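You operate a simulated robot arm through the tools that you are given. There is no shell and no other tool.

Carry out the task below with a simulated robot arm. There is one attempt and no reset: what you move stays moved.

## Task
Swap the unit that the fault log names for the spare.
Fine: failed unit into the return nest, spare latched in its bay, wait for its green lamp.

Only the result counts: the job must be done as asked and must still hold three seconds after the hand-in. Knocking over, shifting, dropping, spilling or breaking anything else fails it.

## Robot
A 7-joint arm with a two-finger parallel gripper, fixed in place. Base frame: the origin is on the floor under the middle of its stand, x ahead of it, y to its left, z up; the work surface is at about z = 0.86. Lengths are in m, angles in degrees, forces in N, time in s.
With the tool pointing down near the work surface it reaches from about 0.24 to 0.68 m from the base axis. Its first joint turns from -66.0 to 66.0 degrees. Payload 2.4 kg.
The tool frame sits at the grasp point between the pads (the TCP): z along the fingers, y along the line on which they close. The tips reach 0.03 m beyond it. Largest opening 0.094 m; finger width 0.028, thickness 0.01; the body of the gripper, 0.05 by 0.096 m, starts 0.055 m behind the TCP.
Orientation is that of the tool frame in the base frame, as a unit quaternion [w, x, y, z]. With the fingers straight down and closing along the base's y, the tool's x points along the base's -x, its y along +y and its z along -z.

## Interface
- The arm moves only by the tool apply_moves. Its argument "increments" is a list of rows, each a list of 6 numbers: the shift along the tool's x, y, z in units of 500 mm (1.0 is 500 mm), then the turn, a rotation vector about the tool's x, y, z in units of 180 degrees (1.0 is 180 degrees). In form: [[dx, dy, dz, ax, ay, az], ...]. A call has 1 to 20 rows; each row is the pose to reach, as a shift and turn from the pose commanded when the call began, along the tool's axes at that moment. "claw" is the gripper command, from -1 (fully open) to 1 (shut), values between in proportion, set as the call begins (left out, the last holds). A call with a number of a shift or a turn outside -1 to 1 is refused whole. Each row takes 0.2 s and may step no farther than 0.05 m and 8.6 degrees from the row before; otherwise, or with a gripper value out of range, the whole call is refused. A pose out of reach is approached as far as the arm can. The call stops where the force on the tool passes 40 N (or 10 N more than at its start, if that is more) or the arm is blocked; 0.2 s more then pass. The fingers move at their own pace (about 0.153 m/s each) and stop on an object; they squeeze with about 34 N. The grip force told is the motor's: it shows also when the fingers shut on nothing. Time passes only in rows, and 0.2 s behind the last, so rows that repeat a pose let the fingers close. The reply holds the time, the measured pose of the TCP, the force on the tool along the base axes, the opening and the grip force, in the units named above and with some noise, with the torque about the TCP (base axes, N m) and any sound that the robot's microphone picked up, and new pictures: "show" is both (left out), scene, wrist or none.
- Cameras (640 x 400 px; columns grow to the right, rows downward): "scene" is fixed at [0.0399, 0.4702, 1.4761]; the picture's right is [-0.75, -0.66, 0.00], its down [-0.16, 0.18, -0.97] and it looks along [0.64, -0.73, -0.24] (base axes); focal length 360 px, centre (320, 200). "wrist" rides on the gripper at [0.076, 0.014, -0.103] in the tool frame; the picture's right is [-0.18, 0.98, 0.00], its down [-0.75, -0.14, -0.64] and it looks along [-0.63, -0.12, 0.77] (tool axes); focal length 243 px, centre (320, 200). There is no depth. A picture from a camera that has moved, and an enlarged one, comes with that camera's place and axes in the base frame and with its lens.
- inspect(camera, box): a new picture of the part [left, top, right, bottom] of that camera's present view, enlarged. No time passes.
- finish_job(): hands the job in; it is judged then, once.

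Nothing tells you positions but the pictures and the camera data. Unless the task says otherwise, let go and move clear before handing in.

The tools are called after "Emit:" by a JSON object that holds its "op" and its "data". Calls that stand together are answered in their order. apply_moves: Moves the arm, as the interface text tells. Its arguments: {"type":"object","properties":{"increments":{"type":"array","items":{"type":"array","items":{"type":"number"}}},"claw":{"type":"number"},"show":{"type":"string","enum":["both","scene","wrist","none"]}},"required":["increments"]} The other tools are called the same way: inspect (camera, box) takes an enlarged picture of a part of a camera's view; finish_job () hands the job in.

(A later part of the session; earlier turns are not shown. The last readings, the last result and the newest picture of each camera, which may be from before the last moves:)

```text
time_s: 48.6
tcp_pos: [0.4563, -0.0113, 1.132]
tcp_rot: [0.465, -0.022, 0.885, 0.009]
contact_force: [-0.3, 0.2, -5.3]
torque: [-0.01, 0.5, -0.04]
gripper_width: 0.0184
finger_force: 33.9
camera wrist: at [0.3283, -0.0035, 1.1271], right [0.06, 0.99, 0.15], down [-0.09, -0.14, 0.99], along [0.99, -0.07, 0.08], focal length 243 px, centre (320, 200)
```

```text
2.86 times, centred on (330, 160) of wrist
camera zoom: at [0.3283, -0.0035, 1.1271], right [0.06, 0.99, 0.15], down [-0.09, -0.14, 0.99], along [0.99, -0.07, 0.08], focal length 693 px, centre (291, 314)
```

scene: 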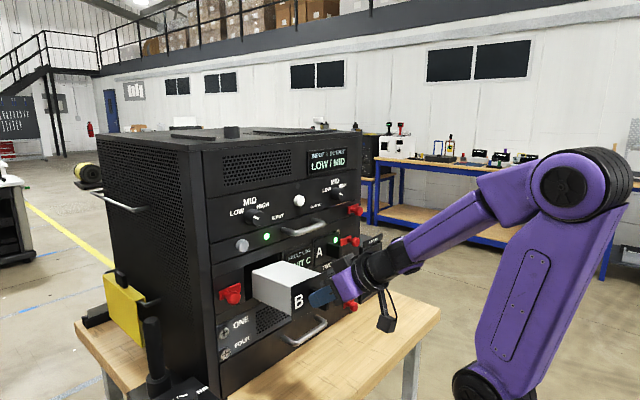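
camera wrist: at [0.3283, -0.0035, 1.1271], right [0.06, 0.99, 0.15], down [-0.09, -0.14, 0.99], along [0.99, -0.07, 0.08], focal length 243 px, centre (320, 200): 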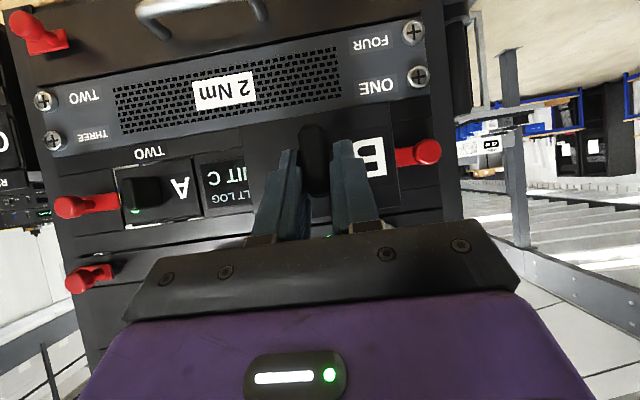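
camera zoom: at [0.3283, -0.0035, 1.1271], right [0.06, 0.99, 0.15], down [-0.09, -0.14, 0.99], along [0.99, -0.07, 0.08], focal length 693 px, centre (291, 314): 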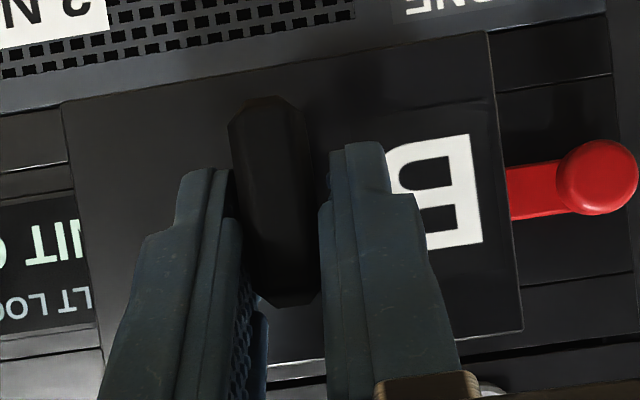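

The orientation is good now: edges parallel to the rack and nearly level. I'll lower 3 mm, shift 1 mm, and start the insertion gently.

Emit:
{"op": "apply_moves", "data": {"increments": [[0.0003, 0.0016, 0.0101, 0, 0, 0], [-0.0087, 0.0009, 0.0232, 0, 0, 0], [-0.0178, 0.0001, 0.0364, 0, 0, 0]], "claw": 1, "show": "none"}}

Emit:
{"op": "inspect", "data": {"camera": "scene", "box": [220, 235, 320, 310]}}

Emit:
{"op": "inspect", "data": {"camera": "wrist", "box": [230, 90, 430, 230]}}

```text
time_s: 49.4
tcp_pos: [0.4767, -0.0096, 1.1283]
tcp_rot: [0.466, -0.023, 0.885, 0.01]
contact_force: [0.2, -0.6, -5.6]
torque: [0.0, 0.49, 0.02]
gripper_width: 0.0179
finger_force: 34.3
```

```text
5.33 times, centred on (270, 272) of scene
camera zoom: at [0.04, 0.4702, 1.4761], right [-0.75, -0.66, 0.0], down [-0.16, 0.18, -0.97], along [0.64, -0.73, -0.24], focal length 1923 px, centre (587, -187)
```

zoom: 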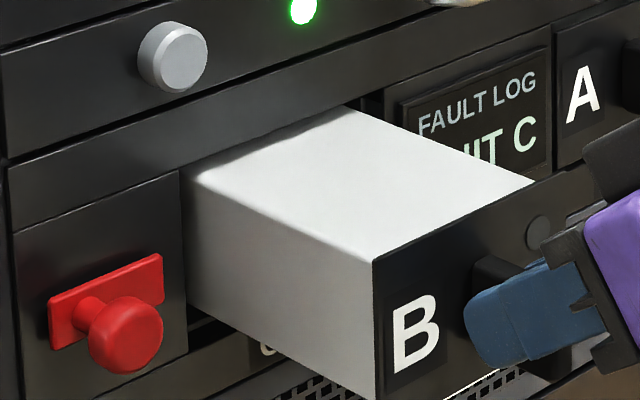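

```text
2.86 times, centred on (330, 160) of wrist
camera zoom: at [0.3481, -0.002, 1.1243], right [0.06, 0.99, 0.15], down [-0.09, -0.14, 0.99], along [0.99, -0.07, 0.08], focal length 693 px, centre (291, 314)
```

zoom: 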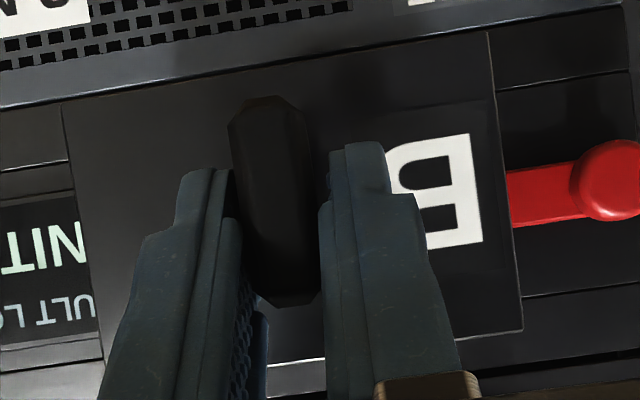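

It's entering cleanly with no contact. I'll advance another 40 mm.

Emit:
{"op": "apply_moves", "data": {"increments": [[-0.0113, -0.0009, 0.0165, 0, 0, 0], [-0.0227, -0.0019, 0.0329, 0, 0, 0], [-0.034, -0.0028, 0.0494, 0, 0, 0], [-0.0453, -0.0038, 0.0658, 0, 0, 0]], "claw": 1, "show": "none"}}

Emit:
{"op": "inspect", "data": {"camera": "scene", "box": [220, 235, 320, 310]}}

Emit:
{"op": "inspect", "data": {"camera": "wrist", "box": [230, 90, 430, 230]}}

```text
time_s: 50.4
tcp_pos: [0.5171, -0.0107, 1.1296]
tcp_rot: [0.465, -0.023, 0.885, 0.009]
contact_force: [0.0, 0.0, -4.7]
torque: [0.02, 0.5, 0.01]
gripper_width: 0.0183
finger_force: 33.3
```

```text
5.33 times, centred on (270, 272) of scene
camera zoom: at [0.04, 0.4702, 1.4761], right [-0.75, -0.66, 0.0], down [-0.16, 0.18, -0.97], along [0.64, -0.73, -0.24], focal length 1923 px, centre (587, -187)
```

zoom: 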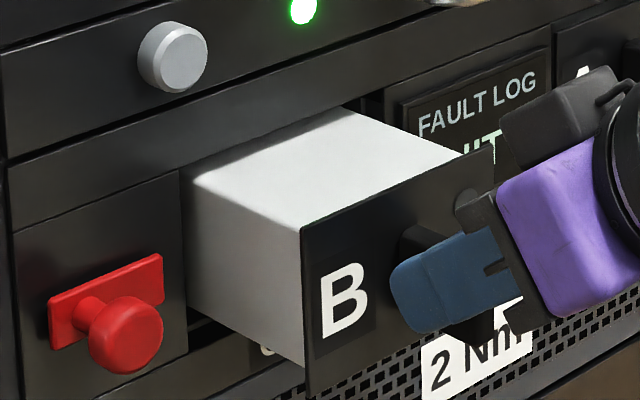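

```text
2.86 times, centred on (330, 160) of wrist
camera zoom: at [0.3881, -0.0021, 1.124], right [0.06, 0.99, 0.15], down [-0.09, -0.14, 0.99], along [0.99, -0.07, 0.08], focal length 693 px, centre (291, 314)
```

zoom: 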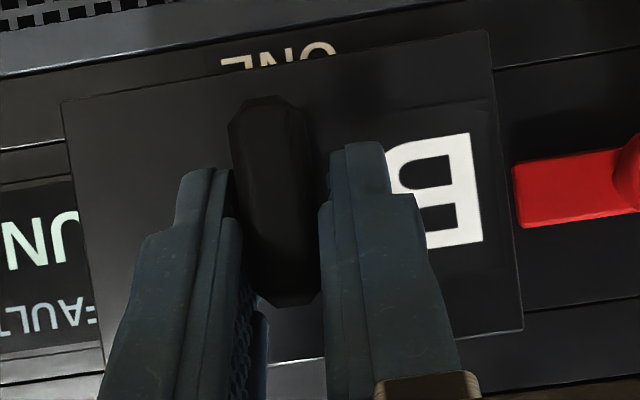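

Still free. I'll continue another 40 mm.

Emit:
{"op": "apply_moves", "data": {"increments": [[-0.0113, -0.0009, 0.0165, 0, 0, 0], [-0.0227, -0.0019, 0.0329, 0, 0, 0], [-0.034, -0.0028, 0.0494, 0, 0, 0], [-0.0453, -0.0038, 0.0658, 0, 0, 0]], "claw": 1, "show": "both"}}

Emit:
{"op": "inspect", "data": {"camera": "scene", "box": [220, 235, 320, 310]}}

Emit:
{"op": "inspect", "data": {"camera": "wrist", "box": [230, 90, 430, 230]}}

```text
time_s: 51.4
tcp_pos: [0.5561, -0.0102, 1.1285]
tcp_rot: [0.463, -0.022, 0.886, 0.009]
contact_force: [-0.3, 0.2, -5.7]
torque: [-0.04, 0.51, 0.01]
gripper_width: 0.0179
finger_force: 33.9
camera wrist: at [0.4281, -0.0021, 1.1247], right [0.06, 0.99, 0.15], down [-0.09, -0.14, 0.99], along [0.99, -0.07, 0.08], focal length 243 px, centre (320, 200)
```

scene: 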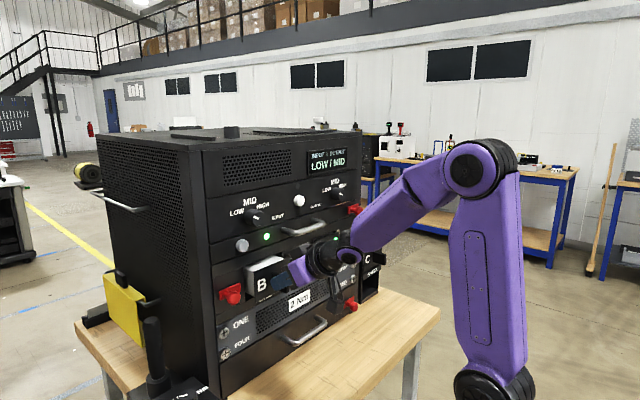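
wrist: 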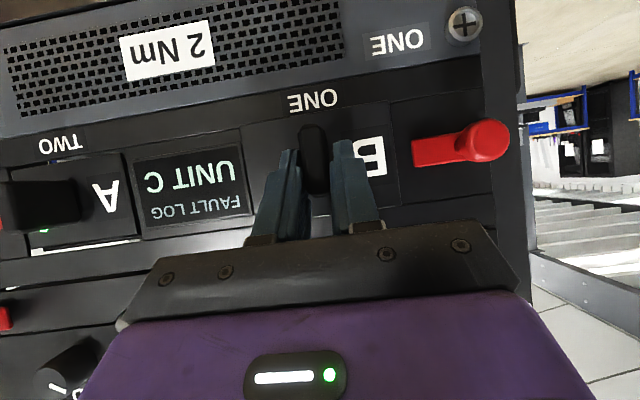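

```text
5.33 times, centred on (270, 272) of scene
camera zoom: at [0.04, 0.4702, 1.4761], right [-0.75, -0.66, 0.0], down [-0.16, 0.18, -0.97], along [0.64, -0.73, -0.24], focal length 1923 px, centre (587, -187)
```

zoom: 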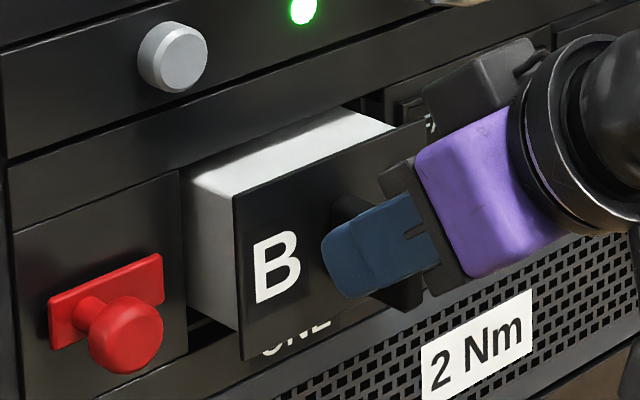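

```text
2.86 times, centred on (330, 160) of wrist
camera zoom: at [0.4281, -0.0021, 1.1247], right [0.06, 0.99, 0.15], down [-0.09, -0.14, 0.99], along [0.99, -0.07, 0.08], focal length 693 px, centre (291, 314)
```

zoom: 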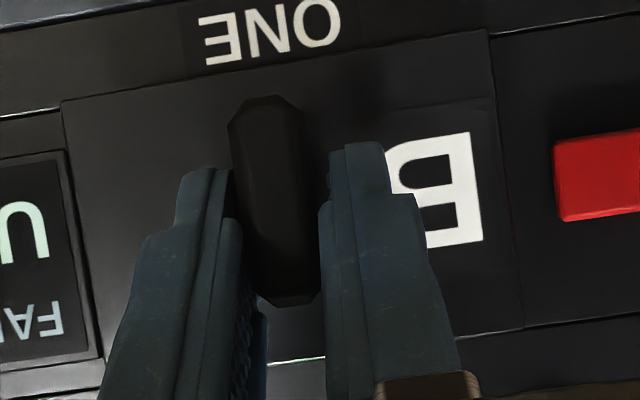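

Aligned and free, with about 32 mm to go. I'll advance 20 mm in 5 mm steps.

Emit:
{"op": "apply_moves", "data": {"increments": [[-0.0057, -0.0005, 0.0082, 0, 0, 0], [-0.0113, -0.0009, 0.0165, 0, 0, 0], [-0.017, -0.0014, 0.0247, 0, 0, 0], [-0.0227, -0.0019, 0.0329, 0, 0, 0]], "claw": 1, "show": "none"}}

Emit:
{"op": "inspect", "data": {"camera": "scene", "box": [220, 235, 320, 310]}}

Emit:
{"op": "inspect", "data": {"camera": "wrist", "box": [230, 90, 430, 230]}}

```text
time_s: 52.4
tcp_pos: [0.5768, -0.0092, 1.1294]
tcp_rot: [0.465, -0.023, 0.885, 0.01]
contact_force: [-0.1, 0.2, -5.4]
torque: [0.0, 0.48, -0.02]
gripper_width: 0.018
finger_force: 34.1
```

```text
5.33 times, centred on (270, 272) of scene
camera zoom: at [0.04, 0.4702, 1.4761], right [-0.75, -0.66, 0.0], down [-0.16, 0.18, -0.97], along [0.64, -0.73, -0.24], focal length 1923 px, centre (587, -187)
```

zoom: 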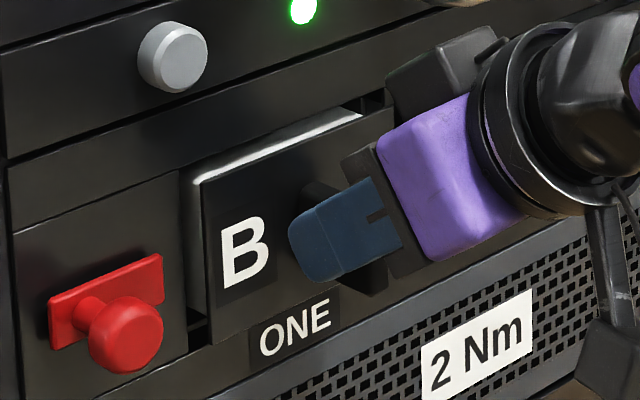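

```text
2.86 times, centred on (330, 160) of wrist
camera zoom: at [0.4479, -0.0019, 1.1247], right [0.06, 0.99, 0.15], down [-0.09, -0.14, 0.99], along [0.99, -0.07, 0.08], focal length 693 px, centre (291, 314)
```

zoom: 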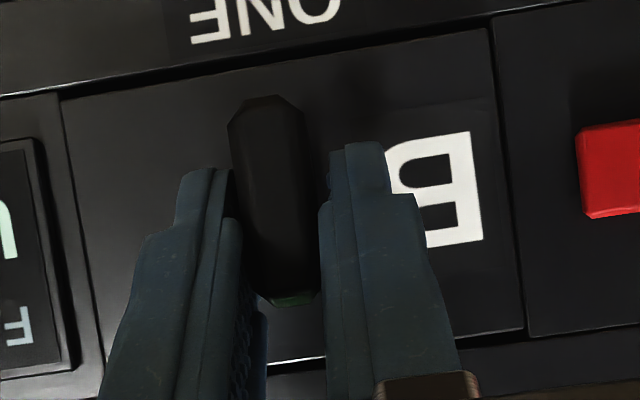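

Emit:
{"op": "inspect", "data": {"camera": "wrist", "box": [240, 95, 300, 225]}}

Emit:
{"op": "inspect", "data": {"camera": "wrist", "box": [350, 85, 420, 215]}}

Emit:
{"op": "inspect", "data": {"camera": "scene", "box": [245, 245, 295, 305]}}

```text
3.08 times, centred on (270, 160) of wrist
camera zoom: at [0.4479, -0.0019, 1.1247], right [0.06, 0.99, 0.15], down [-0.09, -0.14, 0.99], along [0.99, -0.07, 0.08], focal length 746 px, centre (474, 323)
```

zoom: 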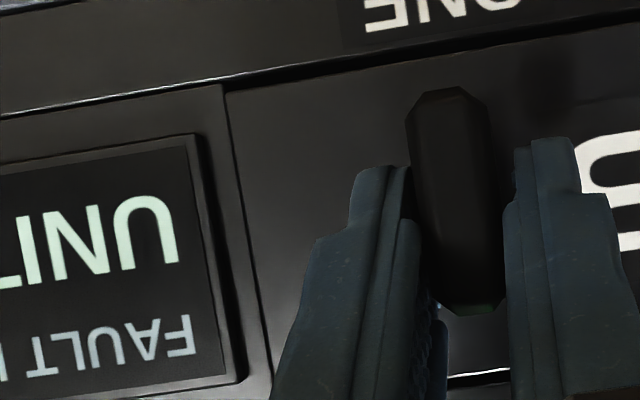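

```text
3.08 times, centred on (385, 150) of wrist
camera zoom: at [0.4479, -0.0019, 1.1247], right [0.06, 0.99, 0.15], down [-0.09, -0.14, 0.99], along [0.99, -0.07, 0.08], focal length 746 px, centre (120, 354)
```

zoom: 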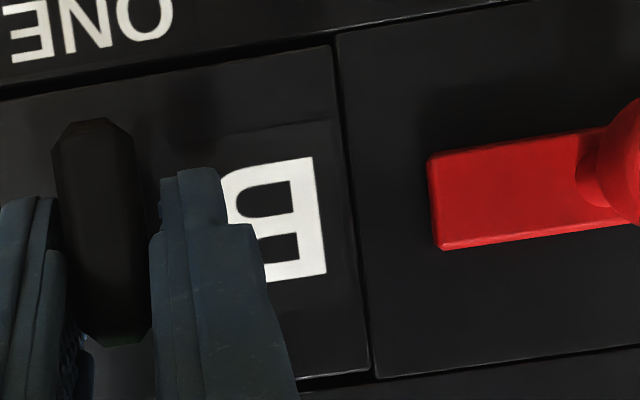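

```text
6.67 times, centred on (270, 275) of scene
camera zoom: at [0.04, 0.4702, 1.4761], right [-0.75, -0.66, 0.0], down [-0.16, 0.18, -0.97], along [0.64, -0.73, -0.24], focal length 2404 px, centre (653, -300)
```

zoom: 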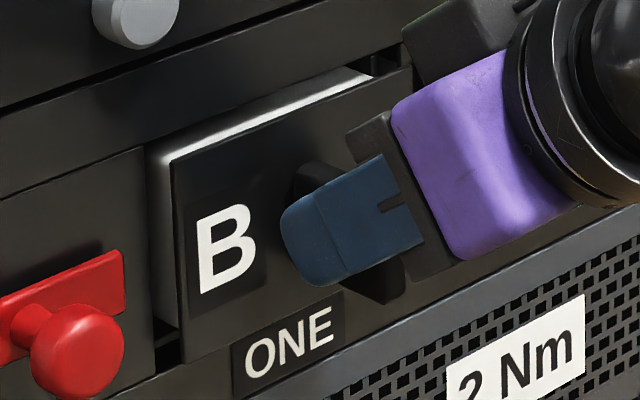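

The plate is centred in the panel opening with about 3 mm of clearance each side. I'll do the last ~12 mm gently.

Emit:
{"op": "apply_moves", "data": {"increments": [[-0.0045, -0.0004, 0.0066, 0, 0, 0], [-0.0091, -0.0008, 0.0132, 0, 0, 0]], "claw": 1, "show": "none"}}

Emit:
{"op": "inspect", "data": {"camera": "scene", "box": [235, 235, 305, 305]}}

```text
time_s: 53.0
tcp_pos: [0.5845, -0.0093, 1.1298]
tcp_rot: [0.465, -0.023, 0.885, 0.009]
contact_force: [-0.8, 0.9, -4.9]
torque: [0.0, 0.47, -0.02]
gripper_width: 0.0178
finger_force: 33.8
```

```text
5.71 times, centred on (270, 270) of scene
camera zoom: at [0.04, 0.4702, 1.4761], right [-0.75, -0.66, 0.0], down [-0.16, 0.18, -0.97], along [0.64, -0.73, -0.24], focal length 2060 px, centre (606, -200)
```

zoom: 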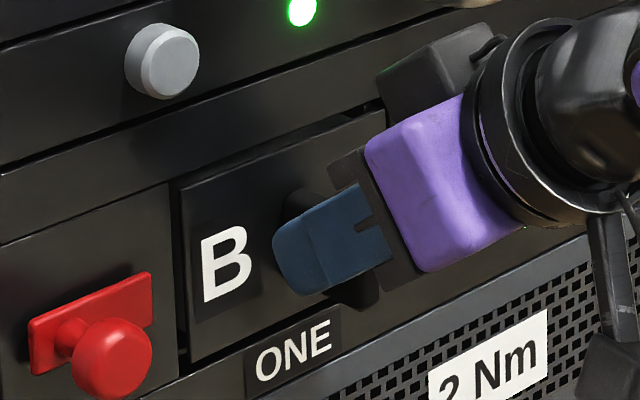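

Emit:
{"op": "apply_moves", "data": {"increments": [[-0.0023, -0.0002, 0.0033, 0, 0, 0], [-0.0045, -0.0004, 0.0066, 0, 0, 0]], "claw": 1, "show": "none"}}

Emit:
{"op": "inspect", "data": {"camera": "scene", "box": [235, 235, 305, 305]}}

Emit:
{"op": "inspect", "data": {"camera": "wrist", "box": [230, 90, 430, 230]}}

```text
time_s: 53.6
tcp_pos: [0.587, -0.0104, 1.1296]
tcp_rot: [0.464, -0.022, 0.886, 0.009]
contact_force: [-27.5, -0.1, 2.2]
torque: [-0.02, -0.32, 0.01]
gripper_width: 0.0183
finger_force: 34.4
```

```text
5.71 times, centred on (270, 270) of scene
camera zoom: at [0.0388, 0.4702, 1.4762], right [-0.75, -0.66, 0.0], down [-0.16, 0.18, -0.97], along [0.64, -0.73, -0.24], focal length 2060 px, centre (606, -200)
```

zoom: 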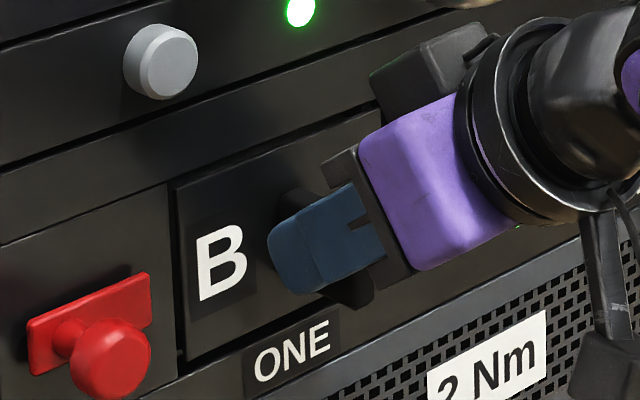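

```text
2.86 times, centred on (330, 160) of wrist
camera zoom: at [0.4583, -0.0022, 1.1246], right [0.06, 0.99, 0.15], down [-0.09, -0.14, 0.99], along [0.99, -0.07, 0.08], focal length 693 px, centre (291, 314)
```

zoom: 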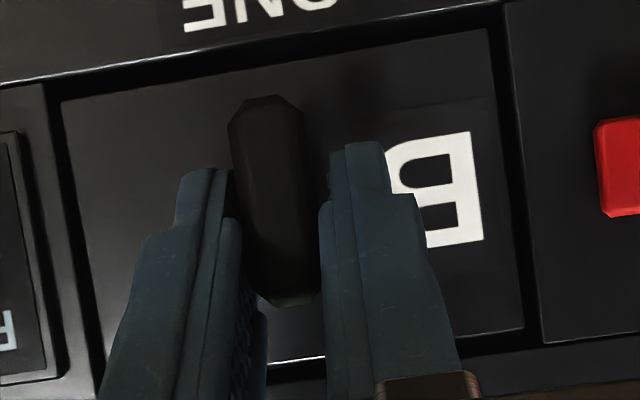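

Contact with the back stop at -27 N, and the plate is flush with the panel. I'll ease the push and lower it the last couple of millimetres onto the tunnel floor.

Emit:
{"op": "apply_moves", "data": {"increments": [[0.0041, 0.0002, 0.0012, 0, 0, 0], [0.0064, 0.0002, 0.0017, 0, 0, 0]], "claw": 1, "show": "none"}}

Emit:
{"op": "inspect", "data": {"camera": "wrist", "box": [230, 90, 430, 230]}}

```text
time_s: 54.2
tcp_pos: [0.5867, -0.0101, 1.1275]
tcp_rot: [0.465, -0.023, 0.885, 0.01]
contact_force: [-22.0, -1.0, 8.2]
torque: [0.08, 0.66, -0.09]
gripper_width: 0.0183
finger_force: 34.6
```

```text
2.86 times, centred on (330, 160) of wrist
camera zoom: at [0.4582, -0.0024, 1.1219], right [0.06, 0.99, 0.15], down [-0.1, -0.14, 0.99], along [0.99, -0.07, 0.09], focal length 693 px, centre (291, 314)
```

zoom: 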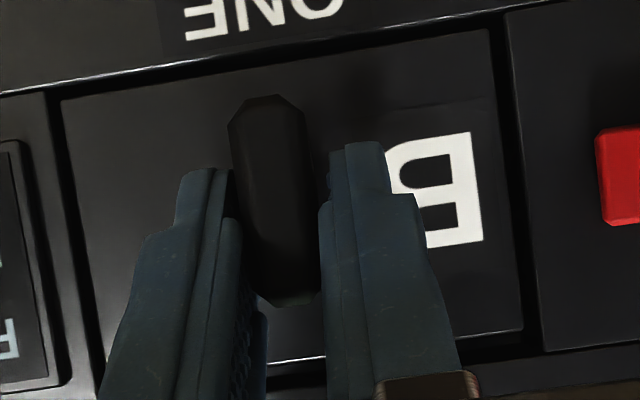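

Floor contact is felt. I'll relieve the residual push and open the fingers.

Emit:
{"op": "apply_moves", "data": {"increments": [[0.0018, 0.0003, -0.0061, 0, 0, 0]], "claw": 1, "show": "none"}}

Emit:
{"op": "apply_moves", "data": {"increments": [[0, 0, 0, 0, 0, 0], [0, 0, 0, 0, 0, 0]], "claw": -0.2, "show": "both"}}

Emit:
{"op": "inspect", "data": {"camera": "wrist", "box": [230, 90, 430, 230]}}

Emit:
{"op": "inspect", "data": {"camera": "scene", "box": [220, 235, 320, 310]}}

```text
time_s: 54.6
tcp_pos: [0.5842, -0.0097, 1.126]
tcp_rot: [0.466, -0.023, 0.885, 0.01]
contact_force: [0.7, 1.5, -2.8]
torque: [-0.03, 0.37, 0.04]
gripper_width: 0.0181
finger_force: 34.6
```

```text
time_s: 55.2
tcp_pos: [0.5845, -0.0087, 1.126]
tcp_rot: [0.465, -0.022, 0.885, 0.01]
contact_force: [-0.6, 0.6, -0.1]
torque: [-0.05, 0.01, 0.0]
gripper_width: 0.0565
finger_force: 0.0
camera wrist: at [0.4556, -0.0022, 1.1223], right [0.06, 0.99, 0.15], down [-0.09, -0.14, 0.99], along [0.99, -0.07, 0.09], focal length 243 px, centre (320, 200)
```

scene: 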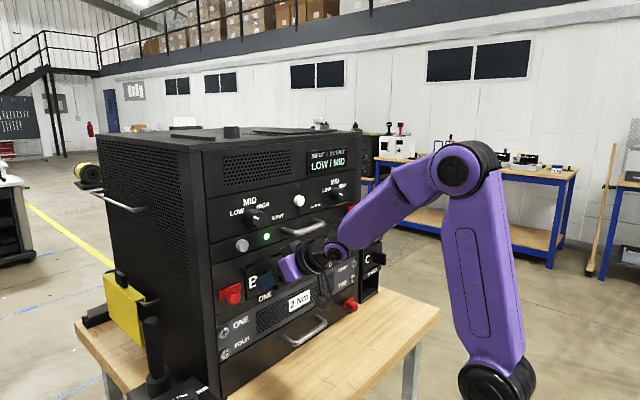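
wrist: 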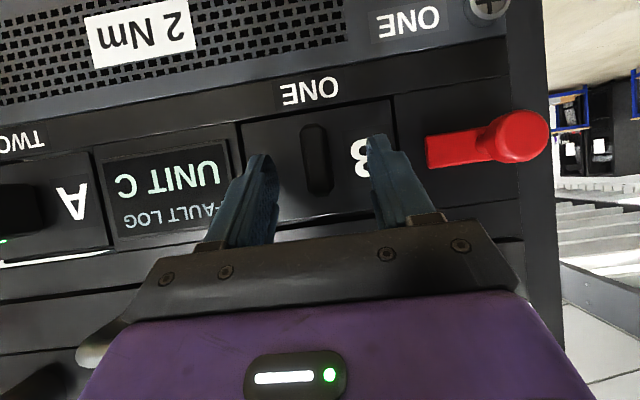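

```text
2.86 times, centred on (330, 160) of wrist
camera zoom: at [0.4556, -0.0022, 1.1223], right [0.06, 0.99, 0.15], down [-0.09, -0.14, 0.99], along [0.99, -0.07, 0.09], focal length 693 px, centre (291, 314)
```

zoom: 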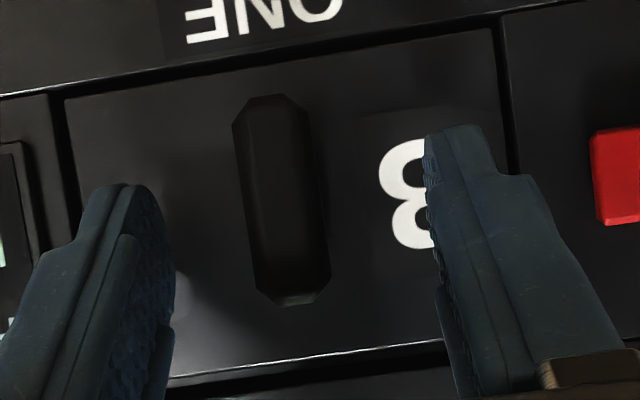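

```text
5.33 times, centred on (270, 272) of scene
camera zoom: at [0.0399, 0.4702, 1.4761], right [-0.75, -0.66, 0.0], down [-0.16, 0.18, -0.97], along [0.64, -0.73, -0.24], focal length 1923 px, centre (587, -187)
```

zoom: 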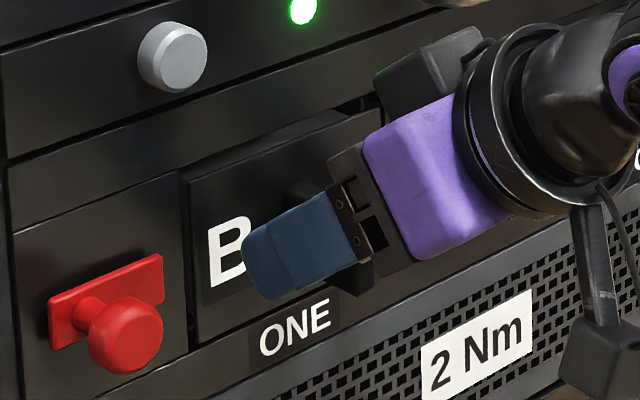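

Released. I'll back off straight, return the tool to its standard tilt, and inspect how B is seated.

Emit:
{"op": "apply_moves", "data": {"increments": [[0, 0, -0.04, 0, 0, 0], [0, 0, -0.1, 0, 0, 0], [0, 0, -0.16, 0.0058, 0.0151, 0.005], [0, 0, -0.2, 0.0117, 0.0302, 0.01], [0, 0, -0.2, 0.0117, 0.0302, 0.01]], "claw": -0.2, "show": "both"}}

Emit:
{"op": "inspect", "data": {"camera": "scene", "box": [215, 245, 295, 310]}}

Emit:
{"op": "inspect", "data": {"camera": "wrist", "box": [220, 60, 440, 200]}}

```text
time_s: 56.4
tcp_pos: [0.5016, -0.0129, 1.1843]
tcp_rot: [0.422, 0.0, 0.907, -0.001]
contact_force: [-0.5, -1.1, -0.4]
torque: [-0.04, 0.01, -0.01]
gripper_width: 0.0562
finger_force: 0.1
camera wrist: at [0.3737, 0.0005, 1.1915], right [0.12, 0.98, 0.14], down [-0.01, -0.14, 0.99], along [0.99, -0.12, -0.01], focal length 243 px, centre (320, 200)
```

scene: 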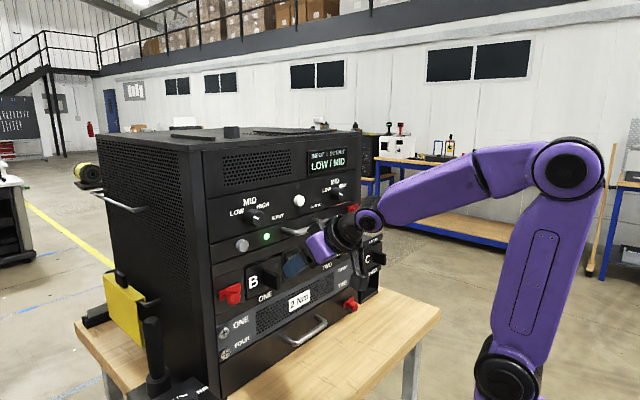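
wrist: 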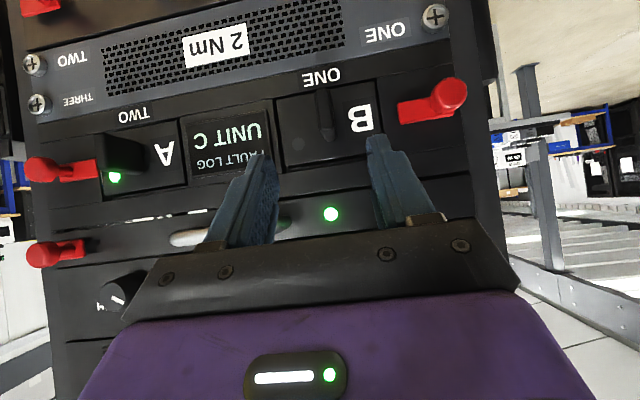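

```text
6.15 times, centred on (255, 278) of scene
camera zoom: at [0.0399, 0.4702, 1.4761], right [-0.75, -0.66, 0.0], down [-0.16, 0.18, -0.97], along [0.64, -0.73, -0.24], focal length 2219 px, centre (720, -277)
```

zoom: 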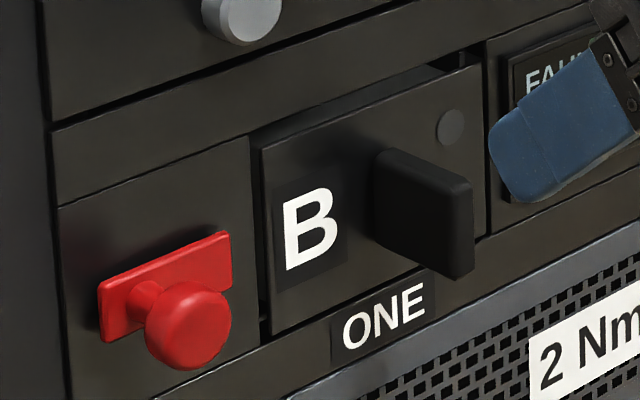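

```text
2.86 times, centred on (330, 130) of wrist
camera zoom: at [0.3737, 0.0005, 1.1915], right [0.12, 0.98, 0.14], down [-0.01, -0.14, 0.99], along [0.99, -0.12, -0.01], focal length 693 px, centre (291, 400)
```

zoom: 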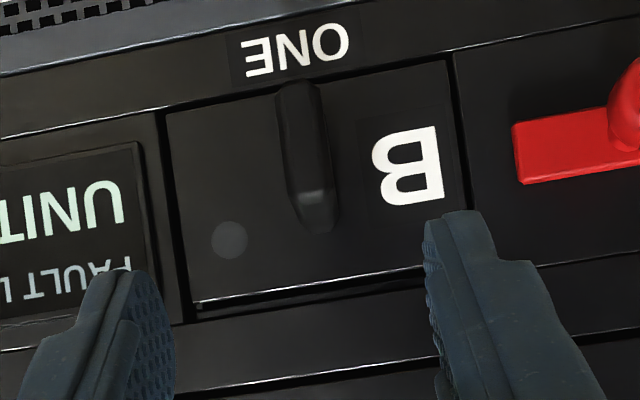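

B's plate is about 1.5–2 mm proud compared with C's original position, since easing the push drew it back slightly. I'll close the fingers and press on the handle's front to seat it fully.

Emit:
{"op": "apply_moves", "data": {"increments": [[0.0175, 0.0016, 0.0438, 0, 0, 0], [0.035, 0.0032, 0.0875, 0, 0, 0], [0.0525, 0.0048, 0.1313, 0, 0, 0], [0.0525, 0.0048, 0.1313, 0, 0, 0]], "claw": 1, "show": "both"}}

Emit:
{"op": "inspect", "data": {"camera": "wrist", "box": [240, 100, 420, 230]}}

Emit:
{"op": "inspect", "data": {"camera": "scene", "box": [225, 235, 325, 310]}}

```text
time_s: 57.4
tcp_pos: [0.534, -0.0117, 1.119]
tcp_rot: [0.422, 0.0, 0.907, 0.0]
contact_force: [0.2, -0.3, 0.4]
torque: [0.01, 0.02, 0.01]
gripper_width: 0.0
finger_force: 32.9
camera wrist: at [0.4069, 0.0023, 1.1278], right [0.12, 0.98, 0.14], down [-0.01, -0.14, 0.99], along [0.99, -0.12, -0.01], focal length 243 px, centre (320, 200)
```

scene: 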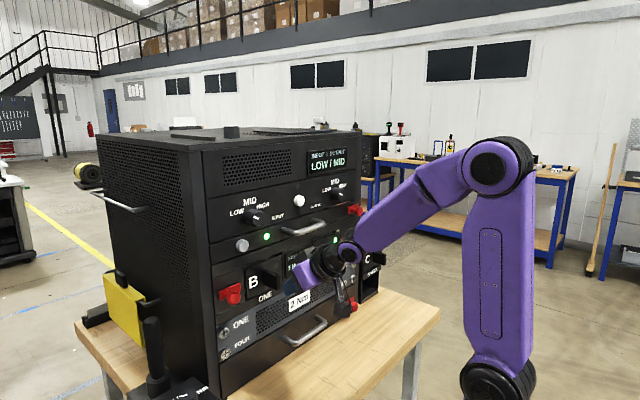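
wrist: 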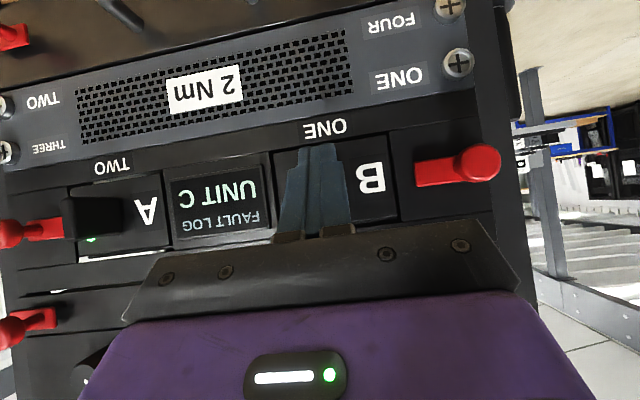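

```text
3.08 times, centred on (330, 165) of wrist
camera zoom: at [0.4069, 0.0023, 1.1278], right [0.12, 0.98, 0.14], down [-0.01, -0.14, 0.99], along [0.99, -0.12, -0.01], focal length 746 px, centre (289, 308)
```

zoom: 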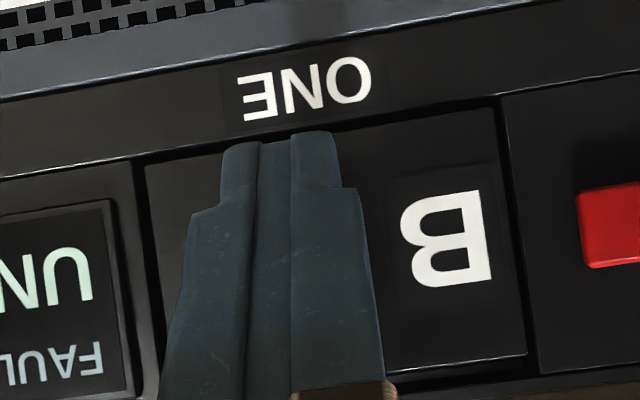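

```text
5.33 times, centred on (275, 272) of scene
camera zoom: at [0.0399, 0.4702, 1.4761], right [-0.75, -0.66, 0.0], down [-0.16, 0.18, -0.97], along [0.64, -0.73, -0.24], focal length 1923 px, centre (560, -187)
```

zoom: 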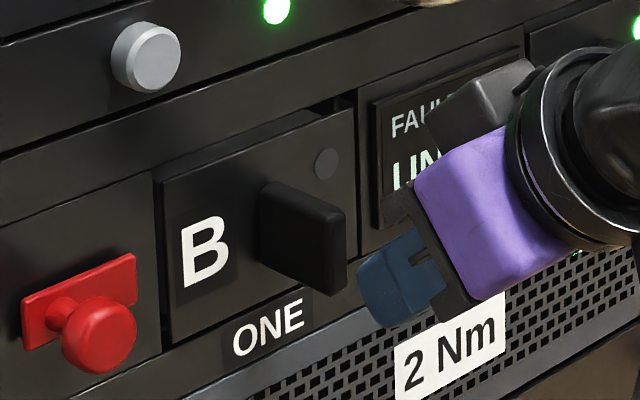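

The fingertips are a bit low for the handle's centre. I'll raise 8 mm and advance to just before contact.

Emit:
{"op": "apply_moves", "data": {"increments": [[-0.02, 0.003, -0.0011, 0, 0, 0], [-0.0277, 0.003, 0.0081, 0, 0, 0], [-0.0277, 0.003, 0.0081, 0, 0, 0]], "claw": 1, "show": "none"}}

Emit:
{"op": "inspect", "data": {"camera": "scene", "box": [225, 235, 325, 310]}}

```text
time_s: 58.2
tcp_pos: [0.5462, -0.0108, 1.1302]
tcp_rot: [0.423, 0.001, 0.906, -0.002]
contact_force: [-1.9, 0.2, 0.8]
torque: [0.01, -0.05, -0.03]
gripper_width: 0.0001
finger_force: 32.7
```

```text
5.33 times, centred on (275, 272) of scene
camera zoom: at [0.0398, 0.4702, 1.4761], right [-0.75, -0.66, 0.0], down [-0.16, 0.18, -0.97], along [0.64, -0.73, -0.24], focal length 1923 px, centre (560, -187)
```

zoom: 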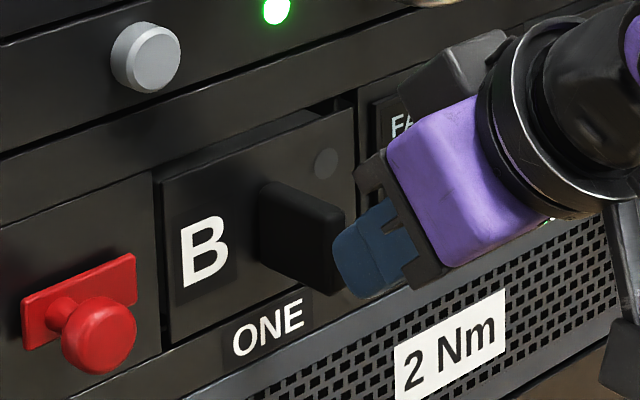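

The tip is just touching the handle front. I'll press forward in 1.5 mm steps.

Emit:
{"op": "apply_moves", "data": {"increments": [[-0.0019, 0, 0.0023, 0, 0, 0], [-0.0039, 0, 0.0046, 0, 0, 0]], "claw": 1, "show": "none"}}

Emit:
{"op": "inspect", "data": {"camera": "scene", "box": [215, 245, 295, 310]}}

```text
time_s: 58.8
tcp_pos: [0.5491, -0.0095, 1.1301]
tcp_rot: [0.421, 0.0, 0.907, -0.002]
contact_force: [-16.0, 0.1, 4.6]
torque: [0.17, -0.03, 0.02]
gripper_width: 0.0
finger_force: 33.5
```

```text
6.15 times, centred on (255, 278) of scene
camera zoom: at [0.0392, 0.4702, 1.4761], right [-0.75, -0.66, 0.0], down [-0.16, 0.18, -0.97], along [0.64, -0.73, -0.24], focal length 2219 px, centre (720, -277)
```

zoom: 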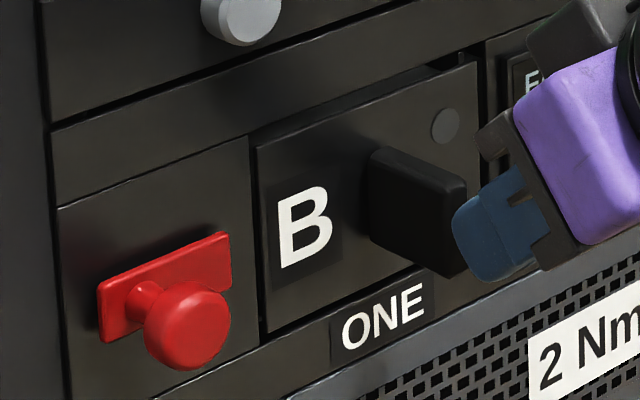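

B is fully seated: it matches C's original flush position, with -16 N against the stop. I'll retreat and go to a pre-grasp point in front of the open latch knob.

Emit:
{"op": "apply_moves", "data": {"increments": [[0.0116, 0, -0.0294, 0, 0, 0], [0.0079, 0, -0.0717, 0, 0, 0], [-0.0099, 0.07, -0.1127, 0, 0, 0], [-0.0371, 0.144, -0.1486, 0, 0, 0], [-0.0371, 0.214, -0.1486, 0, 0, 0], [-0.0371, 0.214, -0.1486, 0, 0, 0]], "claw": 1, "show": "both"}}

Emit:
{"op": "inspect", "data": {"camera": "scene", "box": [215, 245, 295, 310]}}

Emit:
{"op": "inspect", "data": {"camera": "wrist", "box": [190, 60, 390, 200]}}

```text
time_s: 60.2
tcp_pos: [0.5037, 0.0972, 1.191]
tcp_rot: [0.423, 0.0, 0.906, 0.0]
contact_force: [0.5, 0.2, 0.2]
torque: [0.02, 0.02, 0.0]
gripper_width: 0.0
finger_force: 33.5
camera wrist: at [0.3761, 0.1121, 1.1986], right [0.12, 0.98, 0.14], down [-0.01, -0.14, 0.99], along [0.99, -0.12, -0.01], focal length 243 px, centre (320, 200)
```

scene: 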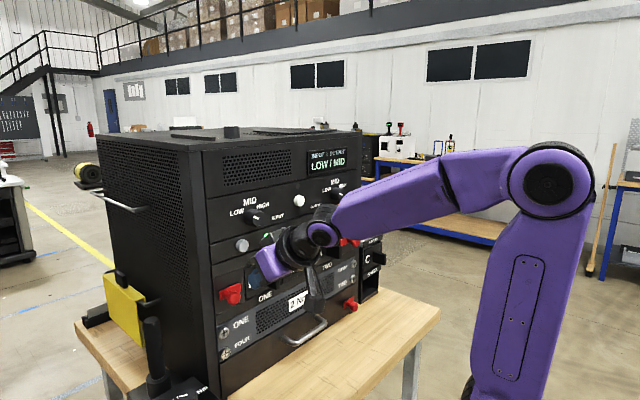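
wrist: 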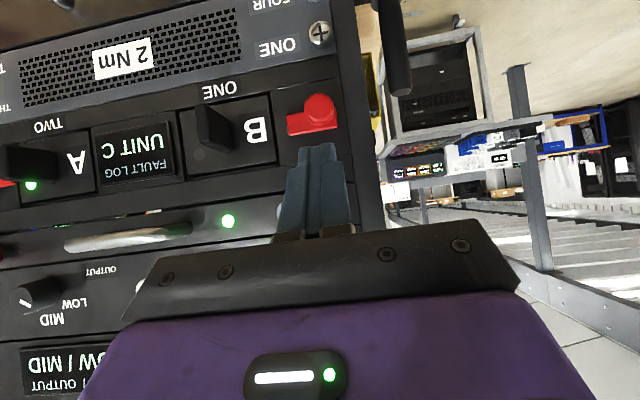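

```text
6.15 times, centred on (255, 278) of scene
camera zoom: at [0.0398, 0.4702, 1.4761], right [-0.75, -0.66, 0.0], down [-0.16, 0.18, -0.97], along [0.64, -0.73, -0.24], focal length 2219 px, centre (720, -277)
```

zoom: 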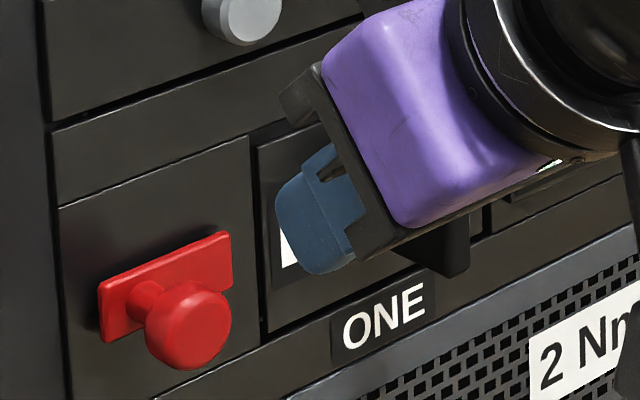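

```text
2.86 times, centred on (290, 130) of wrist
camera zoom: at [0.3761, 0.1121, 1.1986], right [0.12, 0.98, 0.14], down [-0.01, -0.14, 0.99], along [0.99, -0.12, -0.01], focal length 693 px, centre (406, 400)
```

zoom: 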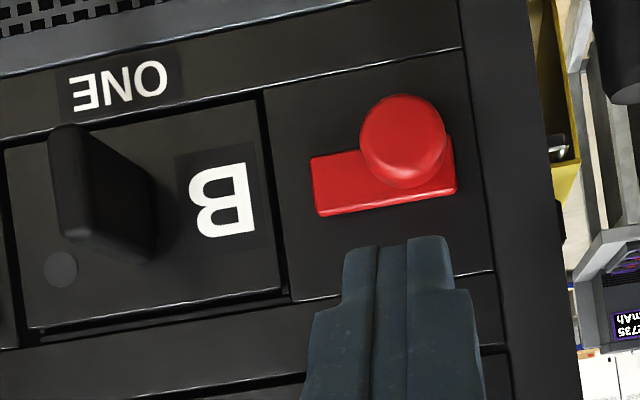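

The knob is at y≈0.0975. I'll open the fingers and approach it just as before.

Emit:
{"op": "apply_moves", "data": {"increments": [[0, 0, 0, 0, 0, 0], [-0.001, 0.0006, 0.06, 0, 0, 0], [-0.002, 0.0006, 0.12, 0, 0, 0], [-0.0035, 0.0006, 0.17, 0, 0, 0], [-0.0047, 0.0006, 0.2031, 0, 0, 0], [-0.0047, 0.0006, 0.2031, 0, 0, 0]], "claw": -0.2, "show": "wrist"}}

Emit:
{"op": "inspect", "data": {"camera": "wrist", "box": [220, 110, 420, 240]}}

```text
time_s: 61.6
tcp_pos: [0.5851, 0.0977, 1.1279]
tcp_rot: [0.423, -0.001, 0.906, 0.0]
contact_force: [0.2, 0.1, -1.3]
torque: [-0.02, 0.0, 0.0]
gripper_width: 0.0563
finger_force: 0.1
camera wrist: at [0.4575, 0.1116, 1.1348], right [0.12, 0.98, 0.14], down [-0.01, -0.14, 0.99], along [0.99, -0.12, -0.01], focal length 243 px, centre (320, 200)
```

wrist: 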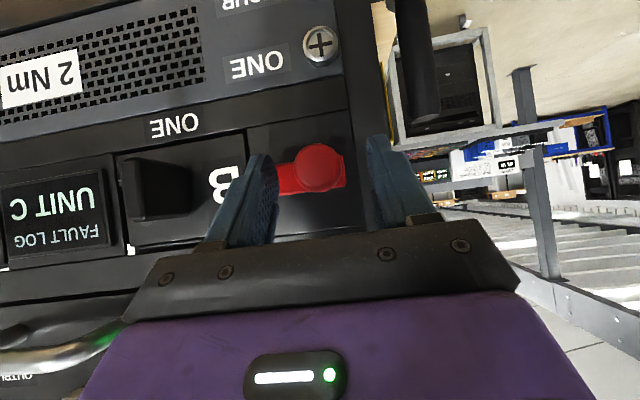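

```text
3.08 times, centred on (320, 175) of wrist
camera zoom: at [0.4575, 0.1116, 1.1348], right [0.12, 0.98, 0.14], down [-0.01, -0.14, 0.99], along [0.99, -0.12, -0.01], focal length 746 px, centre (320, 277)
```

zoom: 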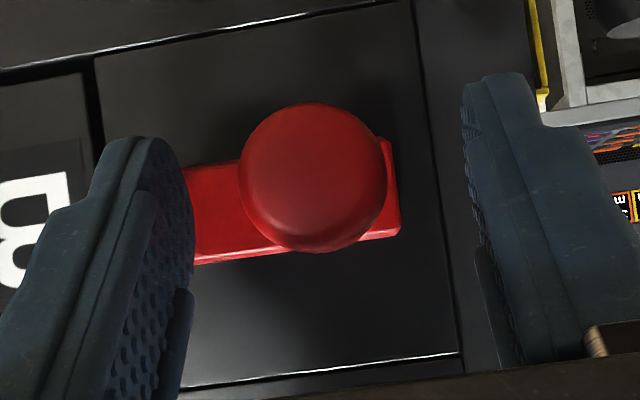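

The knob is between the pads. I'll close on it.

Emit:
{"op": "apply_moves", "data": {"increments": [[0.001, 0, -0.003, 0, 0, 0], [0.001, 0, -0.003, 0, 0, 0], [0.001, 0, -0.003, 0, 0, 0]], "claw": 1, "show": "none"}}

```text
time_s: 62.4
tcp_pos: [0.5841, 0.0971, 1.1276]
tcp_rot: [0.423, 0.0, 0.906, -0.001]
contact_force: [25.8, -1.8, -11.0]
torque: [-0.02, -0.6, -0.02]
gripper_width: 0.0266
finger_force: 45.1
```

The grip is at 26.6 mm, but my 1.5 mm back-off is pulling on the knob. I'll relax that first.

Emit:
{"op": "apply_moves", "data": {"increments": [[-0.001, 0, 0.0035, 0, 0, 0]], "claw": 1, "show": "none"}}

```text
time_s: 62.8
tcp_pos: [0.5843, 0.0957, 1.1285]
tcp_rot: [0.422, 0.0, 0.907, -0.001]
contact_force: [7.8, -4.0, -3.8]
torque: [-0.05, -1.04, 0.1]
gripper_width: 0.0266
finger_force: 44.5
```

Relaxed. Now I'll slide the latch back to the right (-y) in small steps.

Emit:
{"op": "apply_moves", "data": {"increments": [[0, -0.008, 0.0005, 0, 0, 0], [0, -0.016, 0.001, 0, 0, 0], [0, -0.024, 0.001, 0, 0, 0], [0, -0.032, 0.001, 0, 0, 0]], "claw": 1, "show": "wrist"}}

Emit:
{"op": "inspect", "data": {"camera": "wrist", "box": [120, 110, 380, 260]}}

```text
time_s: 63.8
tcp_pos: [0.5843, 0.0821, 1.1275]
tcp_rot: [0.424, 0.0, 0.906, -0.001]
contact_force: [-5.8, 1.5, 5.5]
torque: [-0.19, 0.36, 0.07]
gripper_width: 0.0265
finger_force: 45.1
camera wrist: at [0.4569, 0.0952, 1.1351], right [0.12, 0.98, 0.14], down [-0.01, -0.14, 0.99], along [0.99, -0.12, -0.01], focal length 243 px, centre (320, 200)
```

wrist: 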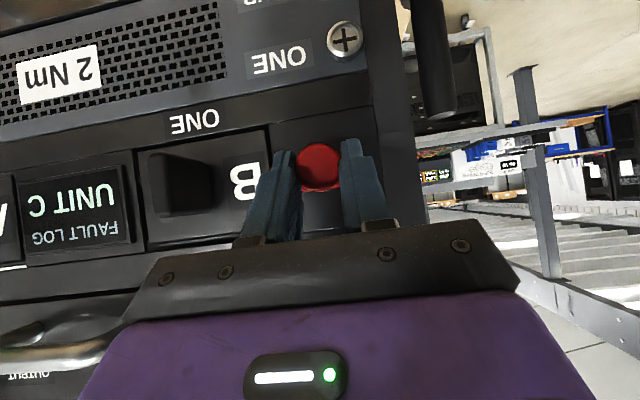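

```text
2.46 times, centred on (250, 185) of wrist
camera zoom: at [0.4569, 0.0952, 1.1351], right [0.12, 0.98, 0.14], down [-0.01, -0.14, 0.99], along [0.99, -0.12, -0.01], focal length 597 px, centre (492, 237)
```

zoom: 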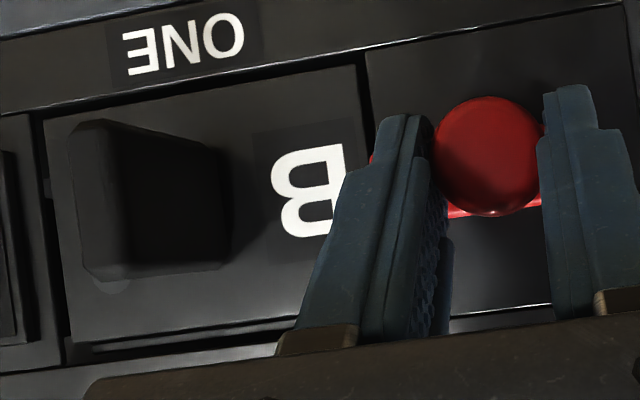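

15 mm moved with low force. I'll continue to the end stop.

Emit:
{"op": "apply_moves", "data": {"increments": [[0, -0.005, 0, 0, 0, 0], [0, -0.01, 0, 0, 0, 0], [0, -0.014, 0, 0, 0, 0]], "claw": 1, "show": "wrist"}}

Emit:
{"op": "inspect", "data": {"camera": "wrist", "box": [120, 110, 380, 260]}}

Emit:
{"op": "inspect", "data": {"camera": "scene", "box": [215, 245, 295, 310]}}

```text
time_s: 64.6
tcp_pos: [0.5845, 0.0739, 1.1277]
tcp_rot: [0.423, 0.0, 0.906, 0.0]
contact_force: [-7.1, 3.9, 4.5]
torque: [0.12, 0.11, -0.06]
gripper_width: 0.0268
finger_force: 44.7
camera wrist: at [0.4569, 0.0888, 1.1351], right [0.12, 0.98, 0.14], down [-0.01, -0.14, 0.99], along [0.99, -0.12, -0.01], focal length 243 px, centre (320, 200)
```

wrist: 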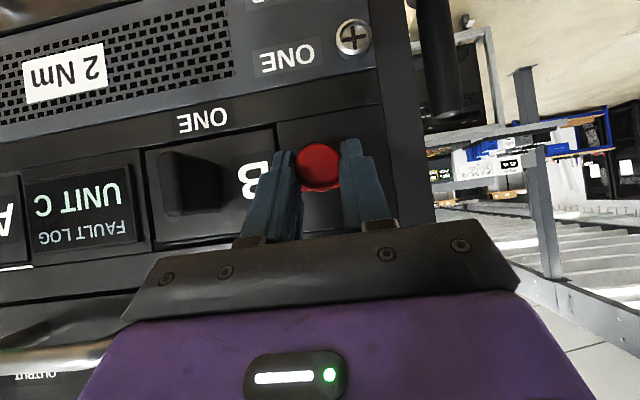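

```text
2.46 times, centred on (250, 185) of wrist
camera zoom: at [0.4569, 0.0888, 1.1351], right [0.12, 0.98, 0.14], down [-0.01, -0.14, 0.99], along [0.99, -0.12, -0.01], focal length 597 px, centre (492, 237)
```

zoom: 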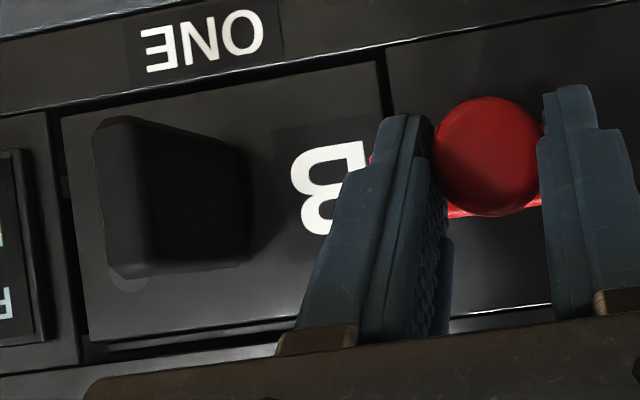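

```text
6.15 times, centred on (255, 278) of scene
camera zoom: at [0.0395, 0.4703, 1.4761], right [-0.75, -0.66, 0.0], down [-0.16, 0.18, -0.97], along [0.64, -0.73, -0.24], focal length 2219 px, centre (720, -277)
```

zoom: 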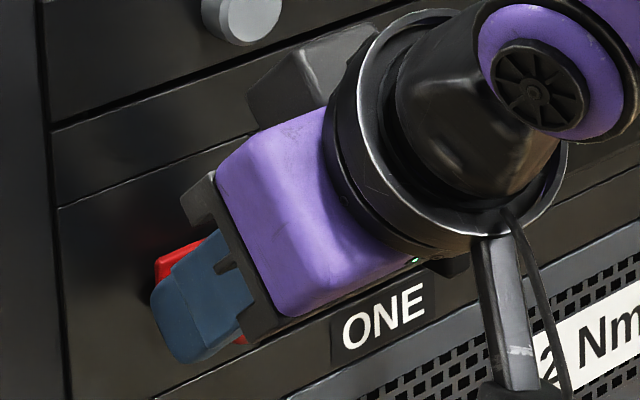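

The latch is at roughly its original position, with slight resistance. I'll press 1.5 mm more to confirm the stop.

Emit:
{"op": "apply_moves", "data": {"increments": [[0, -0.003, 0, 0, 0, 0]], "claw": 1, "show": "none"}}

```text
time_s: 65.0
tcp_pos: [0.5848, 0.074, 1.1265]
tcp_rot: [0.422, -0.002, 0.907, 0.001]
contact_force: [-9.5, 9.4, 5.3]
torque: [0.37, 0.54, -0.15]
gripper_width: 0.0268
finger_force: 45.4
```

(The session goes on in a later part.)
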